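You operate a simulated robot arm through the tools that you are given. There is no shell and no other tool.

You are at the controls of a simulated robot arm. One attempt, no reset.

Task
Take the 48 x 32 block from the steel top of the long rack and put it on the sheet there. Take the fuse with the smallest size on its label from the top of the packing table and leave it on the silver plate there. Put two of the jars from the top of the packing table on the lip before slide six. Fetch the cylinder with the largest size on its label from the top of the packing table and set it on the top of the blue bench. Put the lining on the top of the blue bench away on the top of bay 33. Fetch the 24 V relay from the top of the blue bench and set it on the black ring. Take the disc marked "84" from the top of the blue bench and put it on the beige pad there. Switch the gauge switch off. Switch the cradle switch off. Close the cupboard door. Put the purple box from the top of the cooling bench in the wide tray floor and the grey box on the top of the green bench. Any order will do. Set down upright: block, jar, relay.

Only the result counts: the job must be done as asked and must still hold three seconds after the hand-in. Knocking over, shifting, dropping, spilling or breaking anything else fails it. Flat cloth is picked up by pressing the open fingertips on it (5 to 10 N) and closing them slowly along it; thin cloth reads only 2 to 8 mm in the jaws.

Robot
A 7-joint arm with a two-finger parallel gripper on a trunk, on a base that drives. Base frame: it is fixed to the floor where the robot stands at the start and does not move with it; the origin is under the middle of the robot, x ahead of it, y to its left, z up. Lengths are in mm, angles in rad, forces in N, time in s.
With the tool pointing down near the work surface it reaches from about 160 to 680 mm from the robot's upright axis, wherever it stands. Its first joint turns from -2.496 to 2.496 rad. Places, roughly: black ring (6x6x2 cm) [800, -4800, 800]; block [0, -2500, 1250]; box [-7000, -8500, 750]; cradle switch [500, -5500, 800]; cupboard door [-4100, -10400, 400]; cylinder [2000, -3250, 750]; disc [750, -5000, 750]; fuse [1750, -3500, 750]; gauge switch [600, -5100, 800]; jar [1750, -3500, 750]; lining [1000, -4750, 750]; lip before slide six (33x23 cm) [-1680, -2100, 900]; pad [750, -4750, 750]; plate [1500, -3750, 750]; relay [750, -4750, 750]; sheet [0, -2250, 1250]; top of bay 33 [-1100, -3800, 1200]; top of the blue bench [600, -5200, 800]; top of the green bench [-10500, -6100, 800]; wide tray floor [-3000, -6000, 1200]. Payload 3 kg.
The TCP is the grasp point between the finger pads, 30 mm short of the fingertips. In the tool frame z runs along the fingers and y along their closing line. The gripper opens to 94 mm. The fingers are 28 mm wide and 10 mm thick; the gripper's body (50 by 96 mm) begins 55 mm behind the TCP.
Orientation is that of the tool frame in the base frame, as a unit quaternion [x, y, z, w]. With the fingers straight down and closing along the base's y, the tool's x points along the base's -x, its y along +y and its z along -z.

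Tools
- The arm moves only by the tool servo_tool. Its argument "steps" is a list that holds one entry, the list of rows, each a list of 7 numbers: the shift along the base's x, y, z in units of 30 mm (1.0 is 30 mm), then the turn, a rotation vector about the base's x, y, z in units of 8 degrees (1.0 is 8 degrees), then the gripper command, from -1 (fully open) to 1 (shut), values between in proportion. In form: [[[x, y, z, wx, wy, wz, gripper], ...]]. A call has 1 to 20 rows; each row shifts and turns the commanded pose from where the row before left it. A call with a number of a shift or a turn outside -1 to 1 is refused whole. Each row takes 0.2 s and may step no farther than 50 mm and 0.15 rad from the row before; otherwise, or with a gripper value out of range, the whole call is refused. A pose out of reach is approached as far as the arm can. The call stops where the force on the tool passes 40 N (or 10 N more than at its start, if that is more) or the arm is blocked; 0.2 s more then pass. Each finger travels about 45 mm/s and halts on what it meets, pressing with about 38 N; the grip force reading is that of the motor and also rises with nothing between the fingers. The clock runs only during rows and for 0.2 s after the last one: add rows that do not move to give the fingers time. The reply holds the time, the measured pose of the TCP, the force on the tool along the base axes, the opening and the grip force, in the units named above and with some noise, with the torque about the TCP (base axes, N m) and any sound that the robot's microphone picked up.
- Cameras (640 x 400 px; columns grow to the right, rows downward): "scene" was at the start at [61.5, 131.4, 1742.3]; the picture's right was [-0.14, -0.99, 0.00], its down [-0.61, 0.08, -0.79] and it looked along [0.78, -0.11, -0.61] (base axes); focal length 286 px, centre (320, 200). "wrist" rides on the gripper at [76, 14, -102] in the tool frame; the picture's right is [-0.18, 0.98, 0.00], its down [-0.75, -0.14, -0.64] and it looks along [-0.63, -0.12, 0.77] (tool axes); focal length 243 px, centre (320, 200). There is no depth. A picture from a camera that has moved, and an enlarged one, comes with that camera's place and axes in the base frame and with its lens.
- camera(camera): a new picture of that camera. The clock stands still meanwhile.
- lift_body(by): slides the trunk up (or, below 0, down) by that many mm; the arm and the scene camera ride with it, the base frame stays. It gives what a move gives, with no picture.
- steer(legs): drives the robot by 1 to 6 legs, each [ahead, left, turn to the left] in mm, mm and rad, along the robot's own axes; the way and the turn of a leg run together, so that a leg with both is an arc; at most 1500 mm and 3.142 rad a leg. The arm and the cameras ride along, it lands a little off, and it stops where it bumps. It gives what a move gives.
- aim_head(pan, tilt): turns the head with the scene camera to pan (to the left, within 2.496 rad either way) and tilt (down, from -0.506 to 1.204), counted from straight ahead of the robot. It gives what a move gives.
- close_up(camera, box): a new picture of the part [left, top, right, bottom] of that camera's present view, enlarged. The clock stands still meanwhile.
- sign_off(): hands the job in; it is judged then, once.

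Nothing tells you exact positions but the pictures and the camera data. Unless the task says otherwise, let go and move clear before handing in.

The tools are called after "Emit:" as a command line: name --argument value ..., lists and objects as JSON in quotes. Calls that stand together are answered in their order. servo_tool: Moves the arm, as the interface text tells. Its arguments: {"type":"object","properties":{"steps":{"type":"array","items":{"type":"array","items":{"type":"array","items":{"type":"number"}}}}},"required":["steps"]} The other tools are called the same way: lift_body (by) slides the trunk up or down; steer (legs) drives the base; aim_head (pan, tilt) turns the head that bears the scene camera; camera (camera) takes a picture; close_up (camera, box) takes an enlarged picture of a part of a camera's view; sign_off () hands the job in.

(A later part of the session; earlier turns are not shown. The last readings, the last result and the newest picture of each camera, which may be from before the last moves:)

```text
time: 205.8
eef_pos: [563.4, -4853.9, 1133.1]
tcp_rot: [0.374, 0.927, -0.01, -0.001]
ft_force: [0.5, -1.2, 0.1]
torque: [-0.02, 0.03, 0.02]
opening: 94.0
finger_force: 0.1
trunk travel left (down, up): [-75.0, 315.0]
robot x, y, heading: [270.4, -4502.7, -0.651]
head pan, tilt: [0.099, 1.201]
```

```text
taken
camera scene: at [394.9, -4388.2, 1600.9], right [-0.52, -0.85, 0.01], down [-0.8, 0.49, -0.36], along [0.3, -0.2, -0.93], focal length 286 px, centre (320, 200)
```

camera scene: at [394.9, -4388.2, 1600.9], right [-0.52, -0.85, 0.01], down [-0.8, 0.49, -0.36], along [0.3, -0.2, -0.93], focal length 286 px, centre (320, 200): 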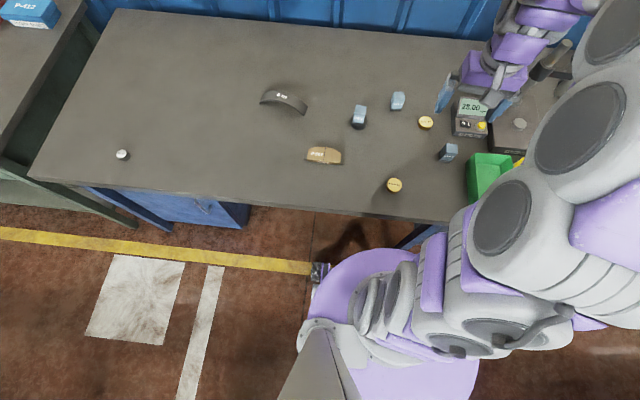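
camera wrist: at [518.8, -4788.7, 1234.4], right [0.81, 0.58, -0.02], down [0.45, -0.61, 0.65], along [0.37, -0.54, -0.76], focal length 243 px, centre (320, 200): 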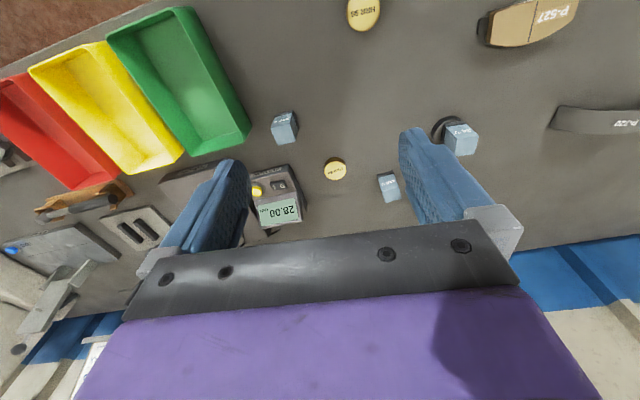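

Disc 84 is at about (701, -4998), between the gauge and the 110 V relay. I'll go above it with the fingers partly open.

Emit:
servo_tool --steps '[[[0.77, -0.79, -0.9, 0, 0, 0, -0.45], [0.77, -0.79, -0.9, 0, 0, 0, -0.45], [0.77, -0.79, -0.9, 0, 0, 0, -0.45], [0.77, -0.79, -0.9, 0, 0, 0, -0.45], [0.77, -0.79, -0.9, 0, 0, 0, -0.45], [0.77, -0.79, -0.9, 0, 0, 0, -0.45], [0, 0, 0, 0, 0, 0, -0.45]]]'

Emit:
camera --camera "wrist"

```text
time: 207.4
eef_pos: [698.7, -4999.6, 967.7]
tcp_rot: [0.374, 0.927, -0.004, 0.001]
ft_force: [0.3, 0.5, 0.1]
torque: [-0.01, -0.01, -0.02]
opening: 68.2
finger_force: 0.0
trunk travel left (down, up): [-75.0, 315.0]
robot x, y, heading: [270.4, -4505.0, -0.652]
head pan, tilt: [0.099, 1.201]
```

```text
taken
camera wrist: at [655.2, -4935.6, 1069.9], right [0.81, 0.58, -0.01], down [0.45, -0.62, 0.65], along [0.37, -0.53, -0.76], focal length 243 px, centre (320, 200)
```

wrist: 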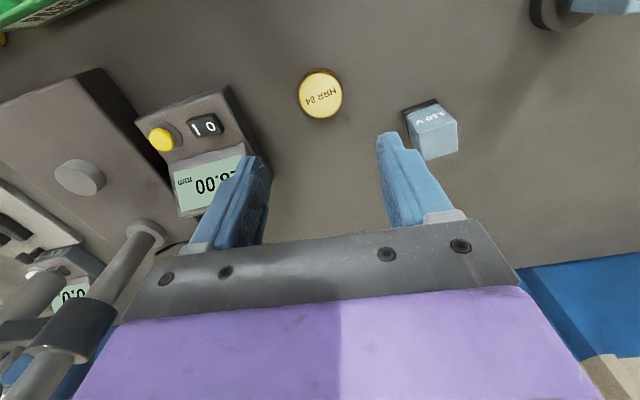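

Directly above it. I'll descend.

Emit:
servo_tool --steps '[[[-0.03, 0.03, -0.9, 0, 0, 0, -0.45], [0, 0, -0.9, 0, 0, 0, -0.45], [0, 0, -0.9, 0, 0, 0, -0.45], [0, 0, -0.9, 0, 0, 0, -0.45], [0, 0, -0.6, 0, 0, 0, -0.45], [0, 0, 0, 0, 0, 0, -0.45]]]'

Emit:
camera --camera "wrist"

```text
time: 208.8
eef_pos: [691.6, -5007.2, 843.0]
tcp_rot: [0.375, 0.927, -0.003, 0.002]
ft_force: [0.0, 0.1, 0.7]
torque: [-0.02, 0.0, 0.0]
opening: 68.1
finger_force: 0.1
trunk travel left (down, up): [-75.0, 315.0]
robot x, y, heading: [270.1, -4503.7, -0.654]
head pan, tilt: [0.099, 1.201]
```

```text
taken
camera wrist: at [645.9, -4943.1, 946.1], right [0.81, 0.58, 0.0], down [0.44, -0.62, 0.65], along [0.37, -0.53, -0.76], focal length 243 px, centre (320, 200)
```

wrist: 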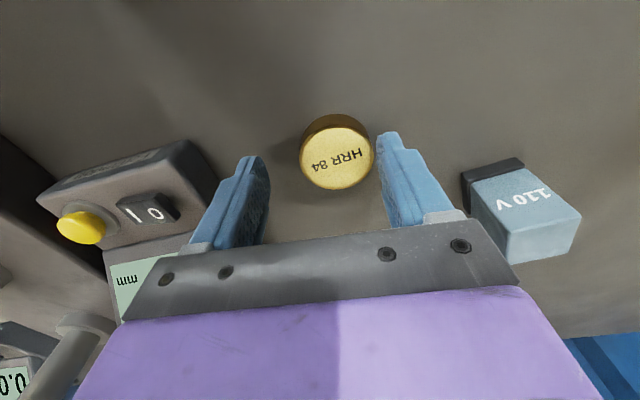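

The gripper settled 9 mm to the left; I'll correct, lower 9 mm more and check.

Emit:
servo_tool --steps '[[[0.22, 0.23, 0, 0, 0, 0, -0.45], [0, 0, -0.3, 0, 0, 0, -0.45], [0, 0, 0, 0, 0, 0, -0.45]]]'

Emit:
camera --camera "wrist"

```text
time: 209.6
eef_pos: [697.2, -4999.8, 836.6]
tcp_rot: [0.375, 0.927, -0.002, 0.001]
ft_force: [0.5, 1.1, 0.5]
torque: [-0.02, 0.0, -0.01]
opening: 68.1
finger_force: 0.0
trunk travel left (down, up): [-75.0, 315.0]
robot x, y, heading: [267.7, -4503.1, -0.652]
head pan, tilt: [0.099, 1.201]
```

```text
taken
camera wrist: at [652.1, -4935.8, 937.2], right [0.81, 0.58, 0.0], down [0.44, -0.62, 0.65], along [0.37, -0.53, -0.76], focal length 243 px, centre (320, 200)
```

wrist: 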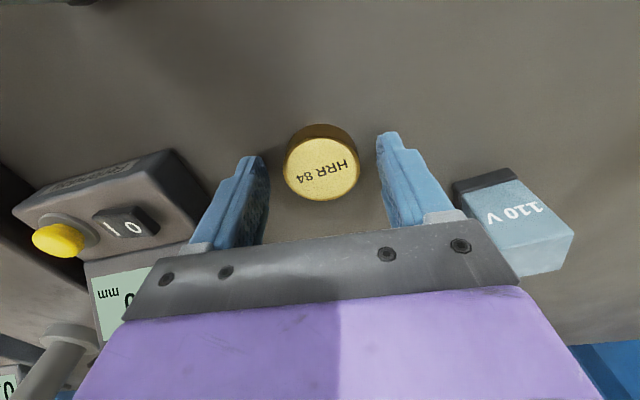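

Emit:
servo_tool --steps '[[[0, 0, -0.1, 0, 0, 0, -0.45], [0, 0, 0, 0, 0, 0, 0], [0, 0, 0, 0, 0, 0, 0.6], [0, 0, 0, 0, 0, 0, 0.6], [0, 0, 0, 0, 0, 0, 0.6]]]'

Emit:
servo_tool --steps '[[[0, 0, 0.5, 0, 0, 0, 0.6], [0, 0, 1, 0, 0, 0, 0.6], [0, 0, 1, 0, 0, 0, 0.6], [0, 0, 1, 0, 0, 0, 0.6]]]'

Emit:
camera --camera "wrist"

```text
time: 210.8
eef_pos: [696.9, -4999.8, 832.4]
tcp_rot: [0.375, 0.927, -0.003, 0.001]
ft_force: [-0.9, 1.5, 0.9]
torque: [0.08, 0.01, 0.0]
opening: 44.7
finger_force: 38.0
trunk travel left (down, up): [-75.0, 315.0]
robot x, y, heading: [267.2, -4503.5, -0.649]
head pan, tilt: [0.099, 1.201]
```

```text
time: 211.8
eef_pos: [697.9, -4999.1, 936.7]
tcp_rot: [0.375, 0.927, -0.002, 0.002]
ft_force: [-0.1, 0.1, -1.0]
torque: [0.04, -0.01, 0.0]
opening: 44.9
finger_force: 37.5
trunk travel left (down, up): [-75.0, 315.0]
robot x, y, heading: [272.3, -4505.3, -0.648]
head pan, tilt: [0.099, 1.201]
```

```text
taken
camera wrist: at [653.5, -4935.4, 1038.9], right [0.82, 0.58, 0.0], down [0.44, -0.62, 0.65], along [0.37, -0.53, -0.76], focal length 243 px, centre (320, 200)
```

wrist: 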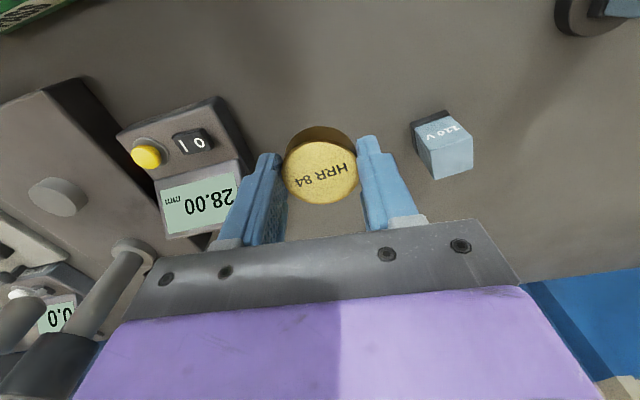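

Disc 84 is held. I'll carry it to the beige pad near (771, -4639), passing above the relays.

Emit:
servo_tool --steps '[[[0, 0, 1, 0, 0, 0, 0.6], [0.2, 1, 0.3, 0, 0, 0, 0.6], [0.2, 1, 0, 0, 0, 0, 0.6], [0.2, 1, 0, 0, 0, 0, 0.6], [0.2, 1, 0, 0, 0, 0, 0.6], [0.2, 1, 0, 0, 0, 0, 0.6], [0.2, 1, 0, 0, 0, 0, 0.6], [0.2, 1, 0, 0, 0, 0, 0.6], [0.2, 1, 0, 0, 0, 0, 0.6], [0.2, 1, 0, 0, 0, 0, 0.6], [0.2, 1, 0, 0, 0, 0, 0.6], [0.2, 1, 0, 0, 0, 0, 0.6], [0, 0, 0, 0, 0, 0, 0.6]]]'

Emit:
camera --camera "wrist"

Emit:
close_up --camera "scene" --box '[240, 70, 460, 210]'

```text
time: 214.6
eef_pos: [762.5, -4668.2, 975.0]
tcp_rot: [0.374, 0.927, -0.003, 0.001]
ft_force: [0.5, 0.2, -2.2]
torque: [-0.02, -0.01, 0.01]
opening: 44.9
finger_force: 38.0
trunk travel left (down, up): [-75.0, 315.0]
robot x, y, heading: [272.3, -4506.3, -0.647]
head pan, tilt: [0.099, 1.201]
```

```text
taken
camera wrist: at [717.8, -4603.7, 1077.9], right [0.82, 0.58, 0.0], down [0.44, -0.62, 0.65], along [0.37, -0.53, -0.76], focal length 243 px, centre (320, 200)
```

wrist: 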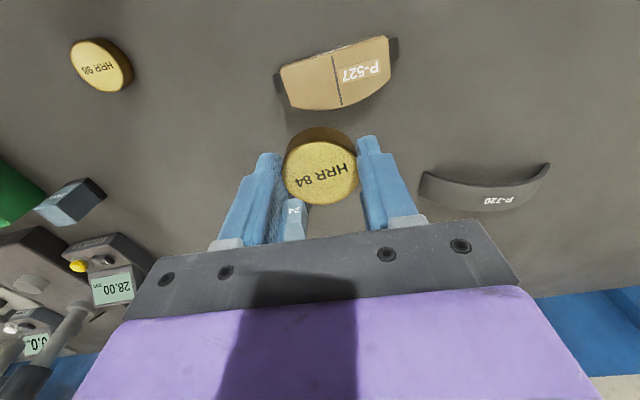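

```text
2.86 times, centred on (350, 140) of scene
camera zoom: at [386.1, -4401.8, 1602.5], right [-0.52, -0.85, 0.0], down [-0.79, 0.49, -0.36], along [0.31, -0.19, -0.93], focal length 818 px, centre (234, 371)
```

zoom: 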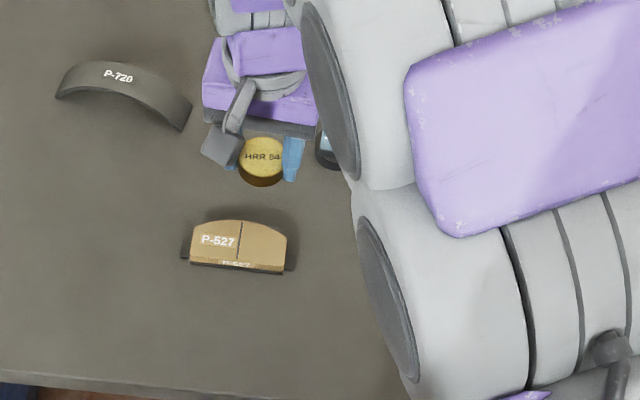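

The pad's top centre is at about (765, -4643). I'll shift there and lower partway.

Emit:
servo_tool --steps '[[[0.08, 0.85, 0, 0, 0, 0, 0.6], [0, 0, -0.8, 0, 0, 0, 0.6], [0, 0, -0.8, 0, 0, 0, 0.6], [0, 0, -0.8, 0, 0, 0, 0.6], [0, 0, 0, 0, 0, 0, 0.6]]]'

Emit:
camera --camera "wrist"

Emit:
close_up --camera "scene" --box '[270, 100, 390, 180]'

```text
time: 215.8
eef_pos: [765.8, -4640.7, 904.2]
tcp_rot: [0.374, 0.927, -0.004, 0.001]
ft_force: [-0.3, -0.3, -2.3]
torque: [-0.01, -0.04, 0.02]
opening: 45.0
finger_force: 38.2
trunk travel left (down, up): [-75.0, 315.0]
robot x, y, heading: [268.7, -4506.7, -0.647]
head pan, tilt: [0.099, 1.201]
```

```text
taken
camera wrist: at [721.0, -4577.3, 1006.0], right [0.81, 0.58, 0.0], down [0.44, -0.62, 0.65], along [0.37, -0.53, -0.76], focal length 243 px, centre (320, 200)
```

wrist: 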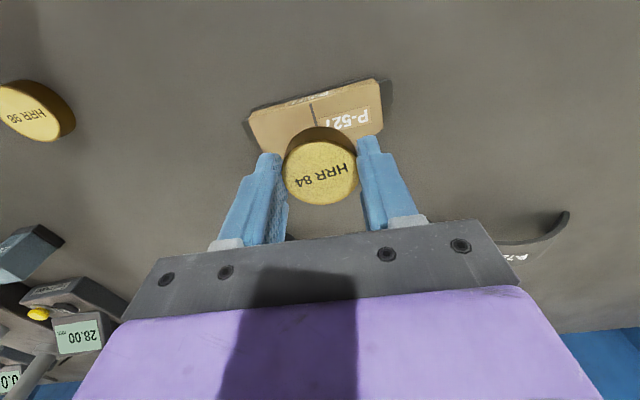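

```text
5.00 times, centred on (330, 140) of scene
camera zoom: at [386.0, -4402.1, 1602.6], right [-0.52, -0.85, 0.0], down [-0.79, 0.49, -0.36], along [0.31, -0.19, -0.93], focal length 1432 px, centre (270, 500)
```

zoom: 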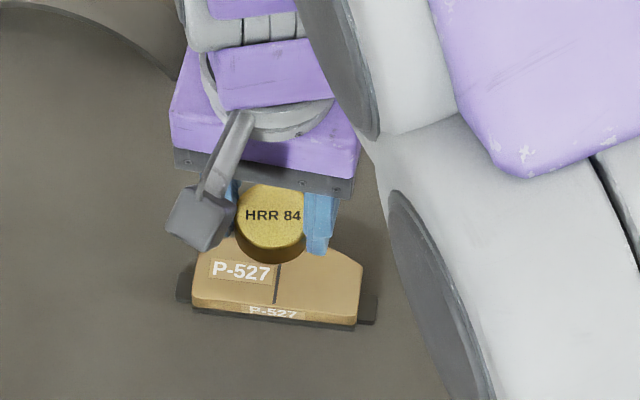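

I'll nudge 8 mm toward the wall so the disc sits mid-pad, then lower.

Emit:
servo_tool --steps '[[[0.2, -0.2, -0.3, 0, 0, 0, 0.6], [0, 0, -0.6, 0, 0, 0, 0.6], [0, 0, -0.4, 0, 0, 0, 0.6], [0, 0, 0, 0, 0, 0, 0.6]]]'

Emit:
close_up --camera "scene" --box '[270, 100, 390, 180]'

Emit:
camera --camera "wrist"

```text
time: 216.8
eef_pos: [771.5, -4646.5, 864.6]
tcp_rot: [0.375, 0.927, -0.004, 0.002]
ft_force: [-0.4, 0.2, -1.9]
torque: [0.02, 0.03, -0.02]
opening: 45.0
finger_force: 37.9
trunk travel left (down, up): [-75.0, 315.0]
robot x, y, heading: [269.8, -4502.9, -0.652]
head pan, tilt: [0.099, 1.201]
```

```text
5.00 times, centred on (330, 140) of scene
camera zoom: at [386.1, -4402.2, 1602.6], right [-0.52, -0.85, 0.0], down [-0.79, 0.49, -0.36], along [0.31, -0.19, -0.93], focal length 1432 px, centre (270, 500)
```

zoom: 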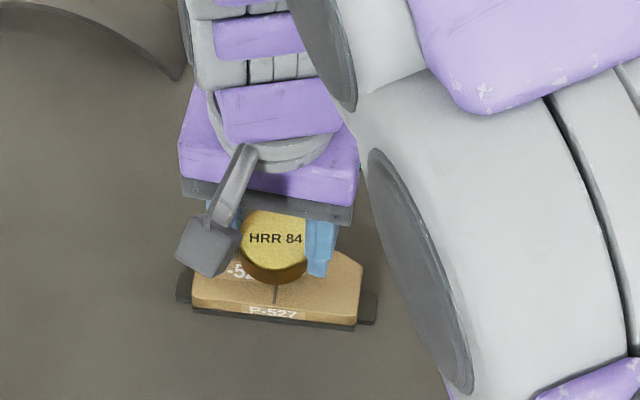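

```text
taken
camera wrist: at [727.4, -4583.4, 966.8], right [0.81, 0.58, 0.0], down [0.44, -0.62, 0.65], along [0.37, -0.53, -0.76], focal length 243 px, centre (320, 200)
```

wrist: 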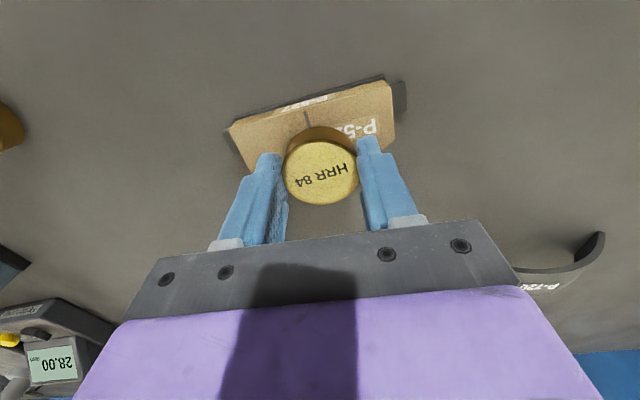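

Disc now sits over the middle of the pad. I'll lower to contact.

Emit:
servo_tool --steps '[[[0, 0, -0.2, 0, 0, 0, 0.6], [0, 0, -0.1, 0, 0, 0, 0.6], [0, 0, 0, 0, 0, 0, 0.6]]]'

Emit:
servo_tool --steps '[[[0, 0, -0.08, 0, 0, 0, 0.6], [0, 0, 0, 0, 0, 0, 0.6]]]'

Emit:
servo_tool --steps '[[[0, 0, -0.08, 0, 0, 0, 0.6], [0, 0, 0, 0, 0, 0, 0.6]]]'

```text
time: 217.6
eef_pos: [771.8, -4647.6, 856.4]
tcp_rot: [0.375, 0.927, -0.003, 0.001]
ft_force: [-0.5, -0.3, -2.4]
torque: [-0.01, -0.03, 0.01]
opening: 44.8
finger_force: 37.5
trunk travel left (down, up): [-75.0, 315.0]
robot x, y, heading: [266.0, -4507.2, -0.649]
head pan, tilt: [0.099, 1.201]
```

```text
time: 218.2
eef_pos: [772.2, -4647.8, 854.0]
tcp_rot: [0.375, 0.927, -0.003, 0.001]
ft_force: [0.1, -0.7, -2.4]
torque: [0.02, 0.01, 0.02]
opening: 45.1
finger_force: 37.5
trunk travel left (down, up): [-75.0, 315.0]
robot x, y, heading: [270.7, -4504.0, -0.649]
head pan, tilt: [0.099, 1.201]
```

```text
time: 218.8
eef_pos: [772.9, -4648.9, 851.1]
tcp_rot: [0.374, 0.927, -0.003, 0.001]
ft_force: [-0.2, 0.6, -2.6]
torque: [0.0, 0.02, 0.01]
opening: 44.8
finger_force: 37.9
trunk travel left (down, up): [-75.0, 315.0]
robot x, y, heading: [270.3, -4502.9, -0.65]
head pan, tilt: [0.099, 1.201]
```

Emit:
servo_tool --steps '[[[0, 0, -0.08, 0, 0, 0, 0.6], [0, 0, 0, 0, 0, 0, 0.6]]]'

Emit:
servo_tool --steps '[[[0, 0, -0.08, 0, 0, 0, 0.6], [0, 0, 0, 0, 0, 0, 0.6]]]'

Emit:
close_up --camera "wrist" --box '[200, 60, 440, 210]'

```text
time: 219.4
eef_pos: [773.1, -4647.6, 849.7]
tcp_rot: [0.375, 0.927, -0.003, 0.002]
ft_force: [-1.9, -1.6, 28.0]
torque: [0.09, 0.11, 0.14]
opening: 45.2
finger_force: 38.1
trunk travel left (down, up): [-75.0, 315.0]
robot x, y, heading: [269.5, -4504.8, -0.649]
head pan, tilt: [0.099, 1.201]
```

```text
time: 219.9
eef_pos: [772.4, -4647.9, 848.7]
tcp_rot: [0.374, 0.927, -0.003, 0.004]
ft_force: [-10.1, 0.8, 27.5]
torque: [0.46, 0.29, 0.16]
opening: 44.9
finger_force: 37.8
trunk travel left (down, up): [-75.0, 315.0]
robot x, y, heading: [275.2, -4505.0, -0.655]
head pan, tilt: [0.099, 1.201]
stopped in row 2: the force on the tool passed its limit at 43 N (the readings are from after the stop); the commanded pose is now the measured one
```

```text
2.67 times, centred on (320, 135) of wrist
camera zoom: at [727.8, -4584.0, 950.9], right [0.81, 0.58, 0.0], down [0.44, -0.62, 0.65], along [0.38, -0.53, -0.76], focal length 647 px, centre (320, 373)
```

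zoom: 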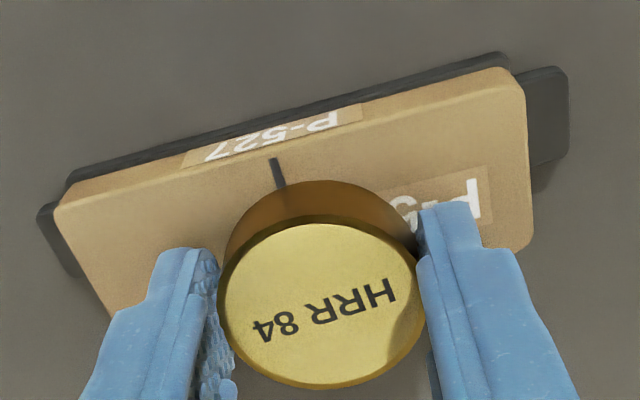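

The disc is on the pad. I'll ease up slightly, open and rise.

Emit:
servo_tool --steps '[[[0, 0, 0.06, 0, 0, 0, 0.6], [0, 0, 0, 0, 0, 0, 0.6]]]'

Emit:
servo_tool --steps '[[[0, 0, 0, 0, 0, 0, -0.1], [0, 0, 0, 0, 0, 0, -0.4], [0, 0, 0, 0, 0, 0, -0.4]]]'

Emit:
servo_tool --steps '[[[0, 0, 0.4, 0, 0, 0, -0.4], [0, 0, 1, 0, 0, 0, -0.4], [0, 0, 1, 0, 0, 0, -1], [0, 0, 1, 0, 0, 0, -1], [0, 0, 1, 0, 0, 0, -1]]]'

Emit:
camera --camera "wrist"

```text
time: 220.5
eef_pos: [773.8, -4647.8, 849.6]
tcp_rot: [0.375, 0.927, -0.003, 0.004]
ft_force: [-7.9, -0.3, 18.5]
torque: [0.38, 0.15, 0.15]
opening: 44.8
finger_force: 38.0
trunk travel left (down, up): [-75.0, 315.0]
robot x, y, heading: [268.0, -4506.9, -0.647]
head pan, tilt: [0.099, 1.201]
```

```text
time: 221.3
eef_pos: [775.2, -4648.9, 849.4]
tcp_rot: [0.375, 0.927, -0.002, 0.004]
ft_force: [-1.0, -7.7, 16.4]
torque: [0.15, -0.1, -0.04]
opening: 62.5
finger_force: 0.0
trunk travel left (down, up): [-75.0, 315.0]
robot x, y, heading: [271.8, -4505.0, -0.651]
head pan, tilt: [0.099, 1.201]
```

```text
time: 222.5
eef_pos: [778.2, -4648.6, 981.7]
tcp_rot: [0.375, 0.927, -0.003, 0.003]
ft_force: [0.3, 0.9, -0.6]
torque: [0.0, 0.01, -0.01]
opening: 94.1
finger_force: 0.1
trunk travel left (down, up): [-75.0, 315.0]
robot x, y, heading: [268.4, -4504.2, -0.649]
head pan, tilt: [0.099, 1.201]
```

```text
taken
camera wrist: at [732.8, -4584.4, 1083.4], right [0.82, 0.58, 0.0], down [0.44, -0.62, 0.65], along [0.37, -0.53, -0.76], focal length 243 px, centre (320, 200)
```

wrist: 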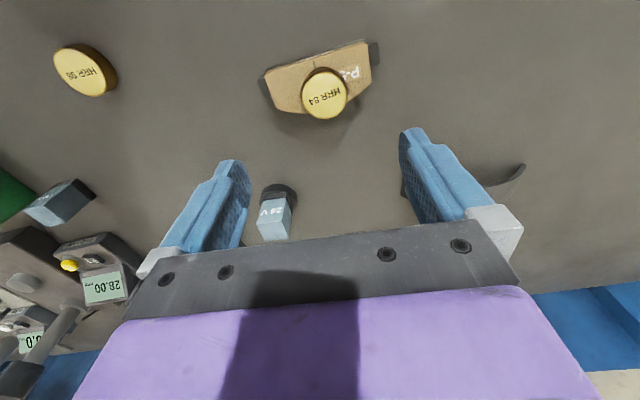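

The disc rests on the pad. Next the gauge: I'll zoom in on its rocker switch and check the disc.

Emit:
close_up --camera "wrist" --box '[250, 30, 400, 130]'

Emit:
close_up --camera "wrist" --box '[0, 200, 180, 360]'

Emit:
aim_head --pan -0.6 --tilt 0.8

Emit:
camera --camera "scene"

```text
4.00 times, centred on (325, 80) of wrist
camera zoom: at [732.8, -4584.4, 1083.4], right [0.82, 0.58, 0.0], down [0.44, -0.62, 0.65], along [0.37, -0.53, -0.76], focal length 970 px, centre (300, 680)
```

zoom: 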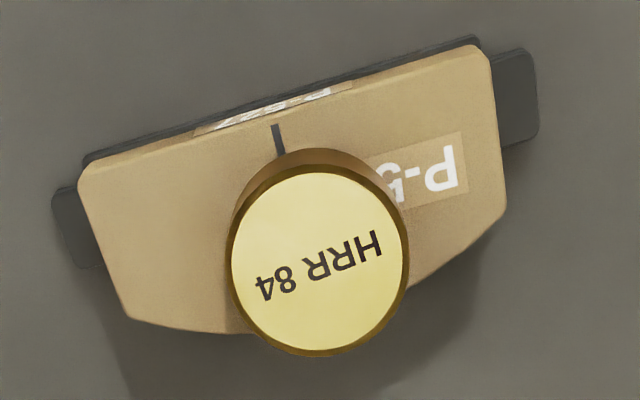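

```text
2.50 times, centred on (90, 280) of wrist
camera zoom: at [732.8, -4584.4, 1083.4], right [0.82, 0.58, 0.0], down [0.44, -0.62, 0.65], along [0.37, -0.53, -0.76], focal length 606 px, centre (895, 0)
```

zoom: 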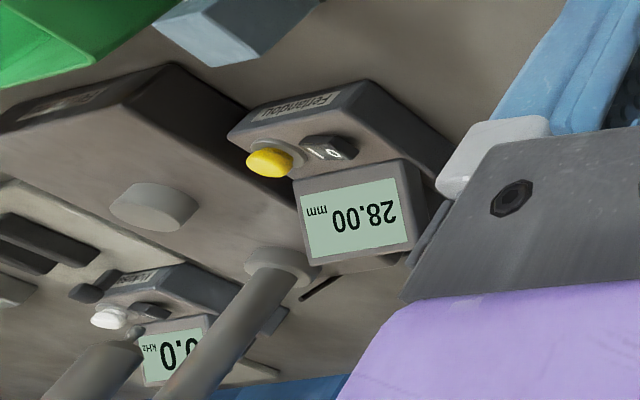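

```text
time: 223.6
eef_pos: [777.0, -4649.0, 980.8]
tcp_rot: [0.375, 0.927, -0.004, 0.003]
ft_force: [-0.4, 0.3, 0.6]
torque: [-0.02, 0.01, 0.03]
opening: 94.2
finger_force: 0.0
trunk travel left (down, up): [-75.0, 315.0]
robot x, y, heading: [272.3, -4505.5, -0.649]
head pan, tilt: [-0.6, 0.799]
```

```text
taken
camera scene: at [363.4, -4449.2, 1630.4], right [-0.95, -0.31, 0.0], down [-0.23, 0.68, -0.7], along [0.22, -0.66, -0.72], focal length 286 px, centre (320, 200)
```

scene: 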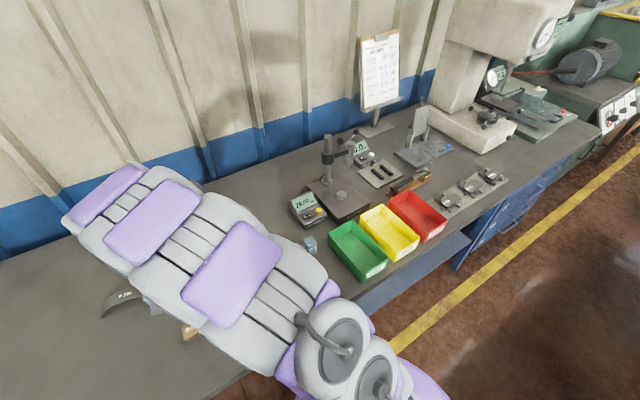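

I'll zoom in on the gauge and the other instruments further right.

Emit:
close_up --camera "scene" --box '[280, 180, 340, 235]'

Emit:
close_up --camera "scene" --box '[330, 125, 470, 215]'

Emit:
close_up --camera "scene" --box '[360, 30, 400, 110]'

```text
7.27 times, centred on (310, 208) of scene
camera zoom: at [363.4, -4449.2, 1630.4], right [-0.95, -0.31, 0.0], down [-0.23, 0.68, -0.7], along [0.22, -0.66, -0.72], focal length 2084 px, centre (393, 146)
```

zoom: 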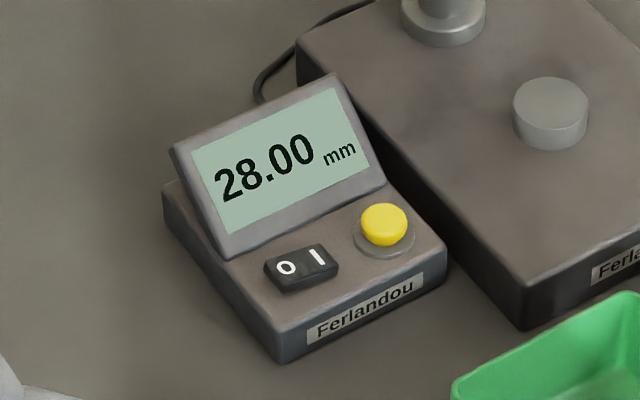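

```text
4.44 times, centred on (400, 170) of scene
camera zoom: at [363.4, -4449.2, 1630.4], right [-0.95, -0.31, 0.0], down [-0.23, 0.68, -0.7], along [0.22, -0.66, -0.72], focal length 1273 px, centre (-36, 333)
```

zoom: 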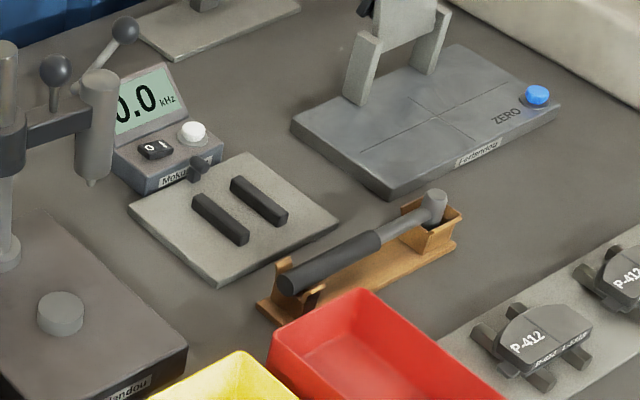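

```text
5.00 times, centred on (380, 70) of scene
camera zoom: at [363.4, -4449.2, 1630.4], right [-0.95, -0.31, 0.0], down [-0.23, 0.68, -0.7], along [0.22, -0.66, -0.72], focal length 1432 px, centre (20, 850)
```

zoom: 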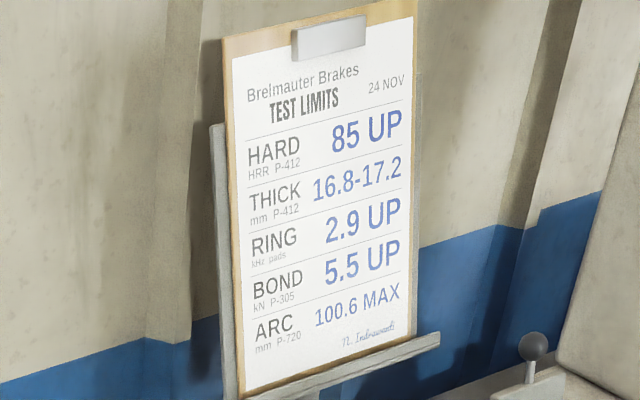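

The gauge shows 28.00 mm with its rocker "O I", so the O end must be pressed; it is at about (626, -5068, 854). The kHz meter by the two-bar cradle has the same rocker. I'll sidestep right for reach, then close the fingers and come over the O end.

Emit:
steer --legs '[[0, -150, 0]]'

Emit:
servo_tool --steps '[[[-0.4, -1, 0.2, 0, 0, 0, 1], [-0.4, -1, 0, 0, 0, 0, 1], [-0.4, -1, 0, 0, 0, 0, 1], [-0.4, -1, 0, 0, 0, 0, 1], [-0.4, -1, 0, 0, 0, 0, 1], [0, 0, 0, 0, 0, 0, 1]]]'

Emit:
camera --camera "wrist"

```text
time: 224.9
eef_pos: [691.0, -4762.9, 978.6]
tcp_rot: [0.374, 0.927, -0.006, 0.002]
ft_force: [-0.3, -0.1, 0.4]
torque: [0.02, 0.0, 0.03]
opening: 94.0
finger_force: 0.0
trunk travel left (down, up): [-75.0, 315.0]
robot x, y, heading: [184.0, -4622.3, -0.647]
head pan, tilt: [-0.6, 0.799]
```

```text
time: 226.3
eef_pos: [629.6, -4913.1, 987.3]
tcp_rot: [0.372, 0.928, -0.004, 0.003]
ft_force: [0.1, 0.1, 0.2]
torque: [0.01, 0.04, -0.02]
opening: 0.0
finger_force: 25.5
trunk travel left (down, up): [-75.0, 315.0]
robot x, y, heading: [188.0, -4618.5, -0.65]
head pan, tilt: [-0.6, 0.799]
```

```text
taken
camera wrist: at [583.9, -4847.9, 1089.7], right [0.81, 0.58, 0.0], down [0.44, -0.62, 0.65], along [0.38, -0.53, -0.76], focal length 243 px, centre (320, 200)
```

wrist: 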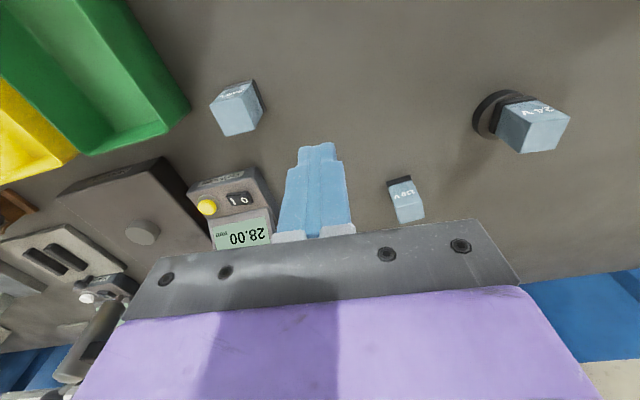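

Emit:
servo_tool --steps '[[[0, -1, -0.2, 0, 0, 0, 1], [0, -1, -0.2, 0, 0, 0, 1], [0, -1, -0.2, 0, 0, 0, 1], [0, -1, -0.2, 0, 0, 0, 1], [-0.1, -0.9, -0.2, 0, 0, 0, 1], [0, 0, 0, 0, 0, 0, 1]]]'

Emit:
camera --camera "wrist"

Emit:
close_up --camera "scene" --box '[250, 130, 410, 250]'

```text
time: 227.8
eef_pos: [614.0, -5070.2, 958.4]
tcp_rot: [0.375, 0.927, 0.003, 0.004]
ft_force: [-0.6, -0.7, -0.4]
torque: [-0.01, 0.02, 0.02]
opening: 0.1
finger_force: 32.9
trunk travel left (down, up): [-75.0, 315.0]
robot x, y, heading: [183.3, -4623.4, -0.656]
head pan, tilt: [-0.6, 0.799]
```

```text
taken
camera wrist: at [567.9, -5008.8, 1061.2], right [0.82, 0.58, 0.01], down [0.44, -0.63, 0.65], along [0.38, -0.52, -0.76], focal length 243 px, centre (320, 200)
```

wrist: 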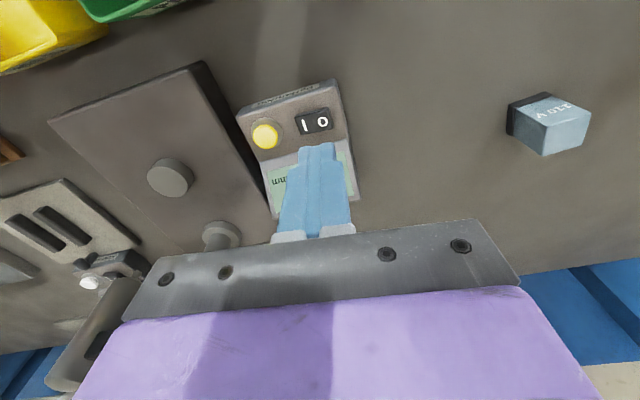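

```text
3.33 times, centred on (330, 190) of scene
camera zoom: at [267.0, -4577.0, 1631.0], right [-0.95, -0.31, 0.0], down [-0.22, 0.69, -0.69], along [0.22, -0.66, -0.72], focal length 955 px, centre (287, 233)
```

zoom: 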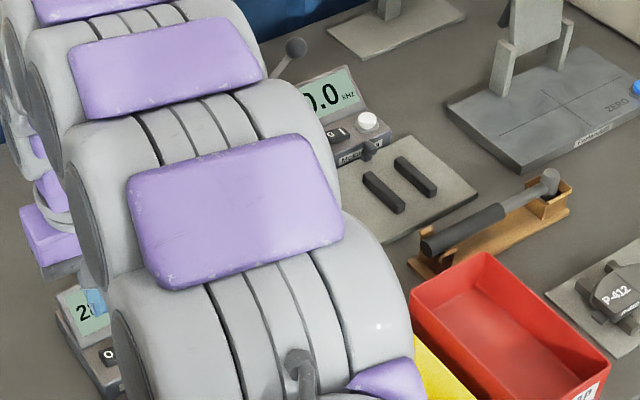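

Emit:
servo_tool --steps '[[[0.1, 0.05, -0.6, 0, 0, 0, 1], [0, 0, -0.6, 0, 0, 0, 1], [0, 0, -0.3, 0, 0, 0, 1], [0, 0, 0, 0, 0, 0, 1], [0, 0, 0, 0, 0, 0, 1]]]'

Emit:
close_up --camera "wrist" --box '[200, 60, 440, 210]'

```text
time: 228.9
eef_pos: [619.0, -5069.0, 912.3]
tcp_rot: [0.374, 0.928, 0.001, 0.004]
ft_force: [0.5, -0.1, -0.5]
torque: [0.01, 0.01, 0.02]
opening: 0.0
finger_force: 33.2
trunk travel left (down, up): [-75.0, 315.0]
robot x, y, heading: [181.7, -4620.1, -0.653]
head pan, tilt: [-0.6, 0.799]
```

```text
2.67 times, centred on (320, 135) of wrist
camera zoom: at [574.1, -5005.4, 1014.6], right [0.81, 0.58, 0.01], down [0.44, -0.62, 0.65], along [0.38, -0.52, -0.76], focal length 647 px, centre (320, 373)
```

zoom: 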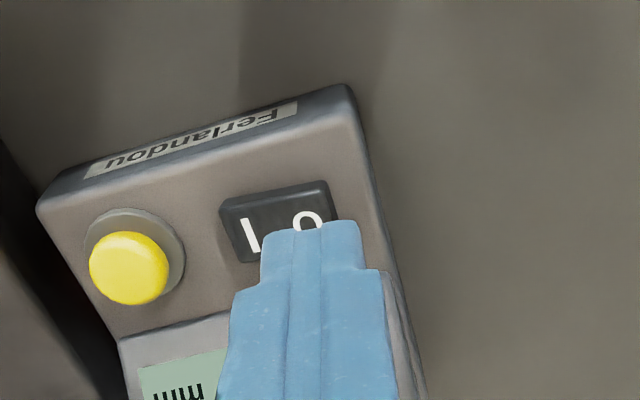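

The closed tip is over the O end, clear of the I half and the display. I'll press down gently.

Emit:
servo_tool --steps '[[[0, 0, -0.5, 0, 0, 0, 1], [0, 0, -0.2, 0, 0, 0, 1], [0, 0, 0, 0, 0, 0, 1]]]'

Emit:
servo_tool --steps '[[[0, 0, -0.1, 0, 0, 0, 1], [0, 0, -0.1, 0, 0, 0, 1], [0, 0, 0, 0, 0, 0, 1]]]'

Emit:
close_up --camera "wrist" --box '[200, 60, 440, 210]'

```text
time: 229.8
eef_pos: [620.7, -5067.9, 890.8]
tcp_rot: [0.374, 0.928, 0.001, 0.004]
ft_force: [-0.1, -0.1, -1.4]
torque: [-0.01, 0.0, 0.01]
opening: 0.0
finger_force: 33.0
trunk travel left (down, up): [-75.0, 315.0]
robot x, y, heading: [182.1, -4623.0, -0.651]
head pan, tilt: [-0.6, 0.799]
```

```text
time: 230.6
eef_pos: [620.3, -5069.5, 885.7]
tcp_rot: [0.375, 0.927, 0.001, 0.005]
ft_force: [0.7, 0.0, 0.2]
torque: [0.02, 0.03, 0.03]
opening: 0.1
finger_force: 32.5
trunk travel left (down, up): [-75.0, 315.0]
robot x, y, heading: [180.3, -4620.5, -0.655]
head pan, tilt: [-0.6, 0.799]
```

```text
2.67 times, centred on (320, 135) of wrist
camera zoom: at [575.1, -5006.3, 988.3], right [0.81, 0.58, 0.01], down [0.44, -0.62, 0.65], along [0.38, -0.52, -0.76], focal length 647 px, centre (320, 373)
```

zoom: 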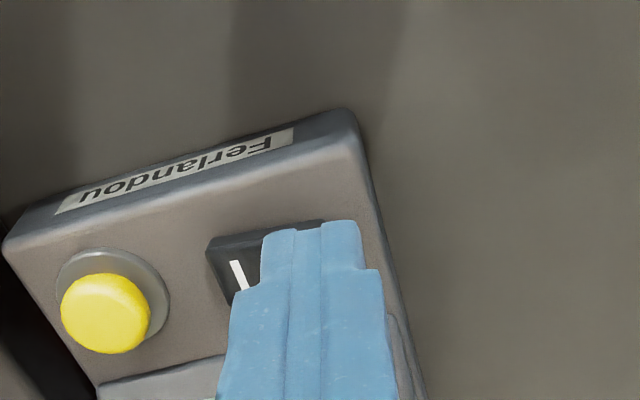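

Emit:
servo_tool --steps '[[[0, 0, -0.1, 0, 0, 0, 1], [0, 0, -0.1, 0, 0, 0, 1], [0, 0, -0.1, 0, 0, 0, 1], [0, 0, 0, 0, 0, 0, 1]]]'

Emit:
servo_tool --steps '[[[0, 0, -0.1, 0, 0, 0, 1], [0, 0, -0.1, 0, 0, 0, 1], [0, 0, 0, 0, 0, 0, 1]]]'

Emit:
close_up --camera "wrist" --box '[200, 60, 440, 210]'

```text
time: 231.6
eef_pos: [620.9, -5069.5, 876.9]
tcp_rot: [0.375, 0.927, 0.001, 0.005]
ft_force: [0.7, -0.5, 0.2]
torque: [0.03, 0.01, -0.03]
opening: 0.0
finger_force: 32.7
trunk travel left (down, up): [-75.0, 315.0]
robot x, y, heading: [178.5, -4621.7, -0.656]
head pan, tilt: [-0.6, 0.799]
```

```text
time: 232.3
eef_pos: [620.3, -5069.0, 871.6]
tcp_rot: [0.375, 0.927, 0.002, 0.004]
ft_force: [0.0, 0.8, 2.2]
torque: [0.07, -0.01, -0.01]
opening: 0.1
finger_force: 33.0
trunk travel left (down, up): [-75.0, 315.0]
robot x, y, heading: [180.7, -4622.3, -0.653]
head pan, tilt: [-0.6, 0.799]
```

```text
2.67 times, centred on (320, 135) of wrist
camera zoom: at [575.5, -5005.9, 973.2], right [0.81, 0.58, 0.01], down [0.44, -0.62, 0.65], along [0.38, -0.52, -0.76], focal length 647 px, centre (320, 373)
```

zoom: 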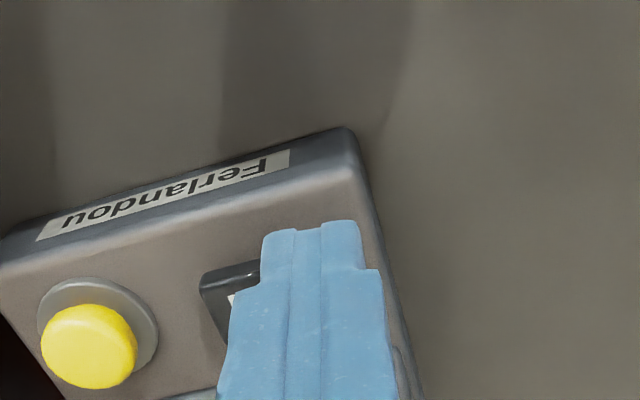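

Contact begins. I'll press a few millimetres more and listen for a click.

Emit:
servo_tool --steps '[[[0, 0, -0.07, 0, 0, 0, 1], [0, 0, 0, 0, 0, 0, 1]]]'

Emit:
servo_tool --steps '[[[0, 0, -0.07, 0, 0, 0, 1], [0, 0, 0, 0, 0, 0, 1]]]'

Emit:
servo_tool --steps '[[[0, 0, -0.07, 0, 0, 0, 1], [0, 0, 0, 0, 0, 0, 1]]]'

```text
time: 232.9
eef_pos: [622.8, -5068.9, 870.9]
tcp_rot: [0.374, 0.928, 0.001, 0.005]
ft_force: [4.9, 3.8, 11.0]
torque: [-0.02, -0.19, 0.05]
opening: 0.1
finger_force: 33.2
trunk travel left (down, up): [-75.0, 315.0]
robot x, y, heading: [180.3, -4625.6, -0.651]
head pan, tilt: [-0.6, 0.799]
```

```text
time: 233.6
eef_pos: [621.9, -5067.7, 870.5]
tcp_rot: [0.374, 0.928, 0.0, 0.006]
ft_force: [7.1, 6.7, 28.7]
torque: [-0.15, -0.19, 0.06]
opening: 0.1
finger_force: 33.2
trunk travel left (down, up): [-75.0, 315.0]
robot x, y, heading: [176.3, -4622.1, -0.65]
head pan, tilt: [-0.6, 0.799]
```

```text
time: 234.0
eef_pos: [621.8, -5068.0, 868.9]
tcp_rot: [0.374, 0.928, 0.001, 0.008]
ft_force: [-2.5, 15.6, 27.1]
torque: [0.16, 0.05, -0.05]
opening: 0.0
finger_force: 32.9
trunk travel left (down, up): [-75.0, 315.0]
robot x, y, heading: [176.9, -4618.7, -0.653]
head pan, tilt: [-0.6, 0.799]
stopped in row 2: the force on the tool passed its limit at 43 N (the readings are from after the stop); the commanded pose is now the measured one
```

I'll rise and look at whether the display went off.

Emit:
servo_tool --steps '[[[0, 0, 0.3, 0, 0, 0, 1], [0, 0, 1, 0, 0, 0, 1], [0, 0.3, 1, 0, 0, 0, 1], [0, 0.6, 1, 0, 0, 0, 1], [0, 0.6, 0, 0, 0, 0, 1], [0, 0, 0, 0, 0, 0, 1]]]'

Emit:
close_up --camera "wrist" --box '[180, 60, 420, 240]'

```text
time: 235.4
eef_pos: [619.4, -5027.6, 965.3]
tcp_rot: [0.375, 0.927, 0.002, 0.008]
ft_force: [-0.1, 0.7, -0.4]
torque: [0.01, -0.03, 0.0]
opening: 0.0
finger_force: 32.7
trunk travel left (down, up): [-75.0, 315.0]
robot x, y, heading: [180.8, -4621.9, -0.657]
head pan, tilt: [-0.6, 0.799]
```

```text
2.22 times, centred on (300, 150) of wrist
camera zoom: at [574.8, -4963.3, 1067.5], right [0.81, 0.58, 0.01], down [0.44, -0.62, 0.65], along [0.38, -0.52, -0.76], focal length 539 px, centre (364, 311)
```

zoom: 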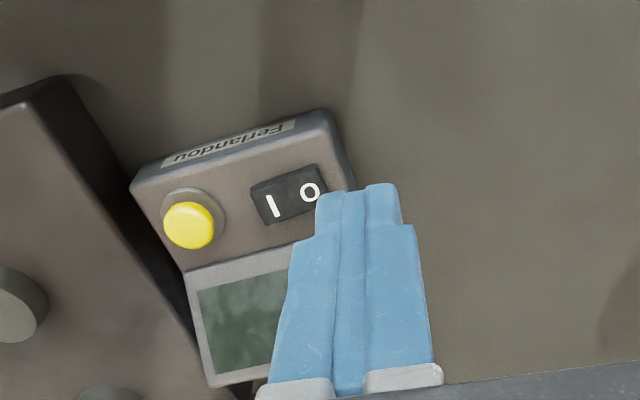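

The gauge display is blank, so the gauge is off. The cradle switch is the rocker on the kHz meter near (511, -5486). I'll retract, sidestep right 400 mm and look at the way in.

Emit:
servo_tool --steps '[[[-0.7, 0.65, 0.6, 0, 0, 0, 1], [-0.7, 0.65, 0.6, 0, 0, 0, 1], [-0.7, 0.65, 0.6, 0, 0, 0, 1], [-0.7, 0.65, 0.6, 0, 0, 0, 1], [-0.7, 0.65, 0.6, 0, 0, 0, 1], [-0.7, 0.65, 0.6, 0, 0, 0, 1], [-0.7, 0.65, 0.6, 0, 0, 0, 1], [-0.7, 0.65, 0.6, 0, 0, 0, 1]]]'

Emit:
steer --legs '[[-30, 0, 0], [0, -430, 0]]'

Emit:
aim_head --pan -0.1 --tilt 0.7

Emit:
camera --camera "scene"

Emit:
camera --camera "wrist"

```text
time: 237.2
eef_pos: [454.5, -4869.0, 1111.8]
tcp_rot: [0.375, 0.927, 0.002, 0.006]
ft_force: [-0.3, 0.2, 0.2]
torque: [-0.04, -0.02, 0.01]
opening: 0.0
finger_force: 33.0
trunk travel left (down, up): [-75.0, 315.0]
robot x, y, heading: [178.6, -4623.7, -0.653]
head pan, tilt: [-0.6, 0.799]
```

```text
time: 240.2
eef_pos: [181.0, -5179.7, 1110.4]
tcp_rot: [0.373, 0.928, -0.002, 0.005]
ft_force: [-0.4, 0.0, 0.1]
torque: [0.04, 0.0, 0.03]
opening: 0.0
finger_force: 32.8
trunk travel left (down, up): [-75.0, 315.0]
robot x, y, heading: [-95.7, -4936.3, -0.654]
head pan, tilt: [-0.6, 0.799]
```

```text
time: 241.1
eef_pos: [177.9, -5182.7, 1110.1]
tcp_rot: [0.373, 0.928, 0.0, 0.007]
ft_force: [-0.4, -0.1, -0.5]
torque: [-0.01, 0.01, 0.02]
opening: 0.1
finger_force: 33.5
trunk travel left (down, up): [-75.0, 315.0]
robot x, y, heading: [-97.1, -4939.5, -0.65]
head pan, tilt: [-0.099, 0.7]
```

```text
taken
camera scene: at [31.7, -4861.4, 1638.4], right [-0.68, -0.73, 0.0], down [-0.47, 0.44, -0.76], along [0.56, -0.52, -0.65], focal length 286 px, centre (320, 200)
```

scene: 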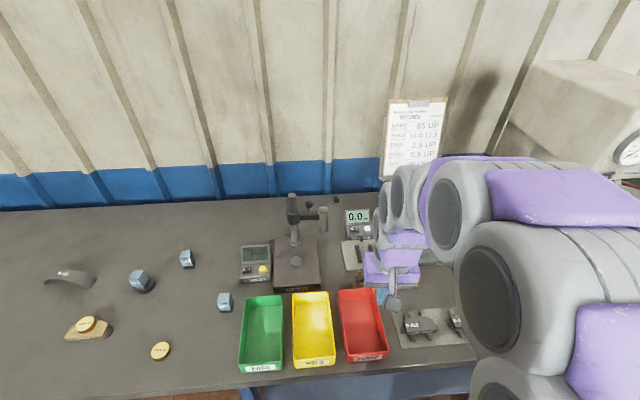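

```text
taken
camera wrist: at [132.7, -5119.0, 1212.7], right [0.81, 0.58, 0.01], down [0.44, -0.62, 0.65], along [0.38, -0.53, -0.76], focal length 243 px, centre (320, 200)
```

wrist: 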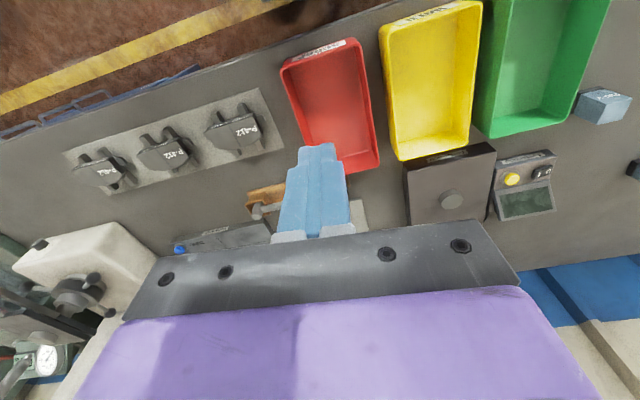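

I'll zoom in on the kHz meter and the stand beside it.

Emit:
close_up --camera "scene" --box '[270, 180, 400, 300]'

Emit:
close_up --camera "scene" --box '[335, 200, 385, 250]'

```text
3.33 times, centred on (335, 240) of scene
camera zoom: at [31.7, -4861.4, 1638.4], right [-0.68, -0.73, 0.0], down [-0.47, 0.44, -0.76], along [0.56, -0.52, -0.65], focal length 955 px, centre (270, 67)
```

zoom: 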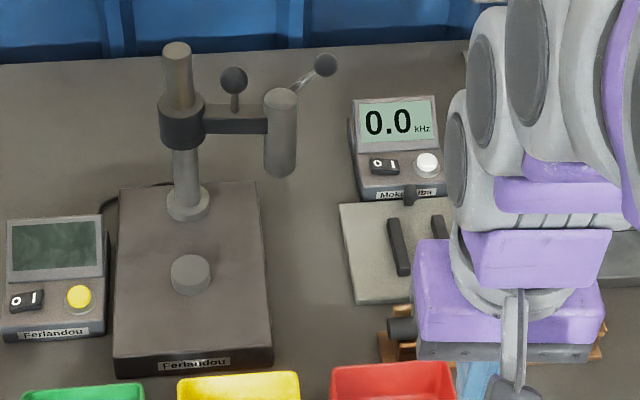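

```text
8.00 times, centred on (360, 225) of scene
camera zoom: at [31.7, -4861.4, 1638.4], right [-0.68, -0.73, 0.0], down [-0.47, 0.44, -0.76], along [0.56, -0.52, -0.65], focal length 2292 px, centre (0, 0)
```

zoom: 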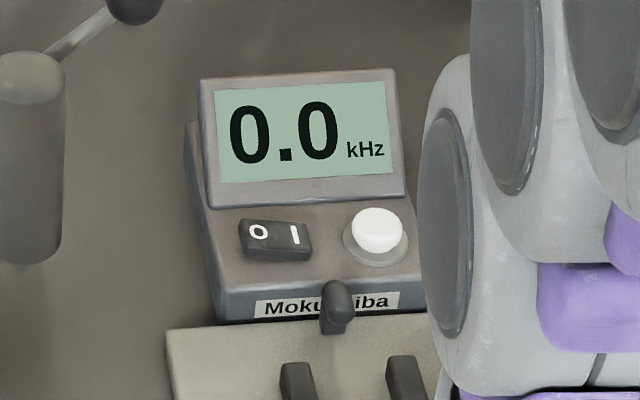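

The O end of the kHz meter's rocker is at about (511, -5481, 842), deep on the bench and right of the height stand. I'll move closer and 150 mm right, so the arm comes in from the right with a tilted tool.

Emit:
steer --legs '[[0, -150, 0], [38, 0, 0]]'

Emit:
servo_tool --steps '[[[0, 0, 0, -0.66, -0.75, 0, 1], [0, 0, 0, -0.66, -0.75, 0, 1], [0, 0, 0, -0.66, -0.75, 0, 1], [0, 0, 0, -0.66, -0.75, 0, 1], [0, 0, 0, -0.66, -0.75, 0, 1], [0, 0, 0, 0, 0, 0, 1]]]'

Emit:
camera --camera "wrist"

Emit:
camera --camera "scene"

```text
time: 243.0
eef_pos: [118.7, -5327.4, 1109.3]
tcp_rot: [0.374, 0.928, 0.0, 0.006]
ft_force: [-0.6, 0.8, 0.7]
torque: [-0.05, 0.01, -0.03]
opening: 0.0
finger_force: 32.4
trunk travel left (down, up): [-75.0, 315.0]
robot x, y, heading: [-153.5, -5079.6, -0.655]
head pan, tilt: [-0.099, 0.7]
```

```text
time: 244.4
eef_pos: [156.9, -5369.2, 1165.6]
tcp_rot: [0.354, 0.869, -0.112, 0.328]
ft_force: [0.0, -0.2, -0.8]
torque: [0.01, 0.01, -0.02]
opening: 0.2
finger_force: 32.9
out of reach, approached as far as the arm can: row 3, 4, 5
trunk travel left (down, up): [-75.0, 315.0]
robot x, y, heading: [-160.3, -5083.6, -0.658]
head pan, tilt: [-0.099, 0.7]
```

```text
taken
camera wrist: at [75.1, -5273.5, 1194.8], right [0.77, 0.61, 0.16], down [-0.01, -0.24, 0.97], along [0.63, -0.75, -0.18], focal length 243 px, centre (320, 200)
```

wrist: 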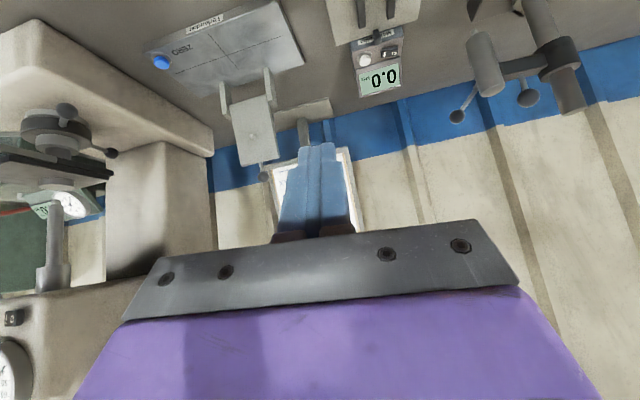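

```text
taken
camera scene: at [-43.1, -5021.8, 1640.0], right [-0.68, -0.73, -0.01], down [-0.47, 0.45, -0.76], along [0.56, -0.52, -0.65], focal length 286 px, centre (320, 200)
```

scene: 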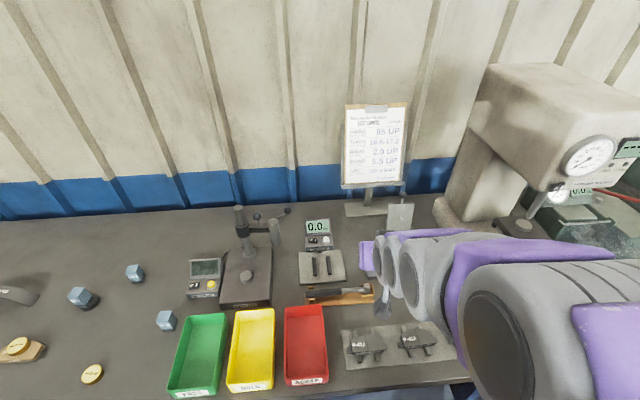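

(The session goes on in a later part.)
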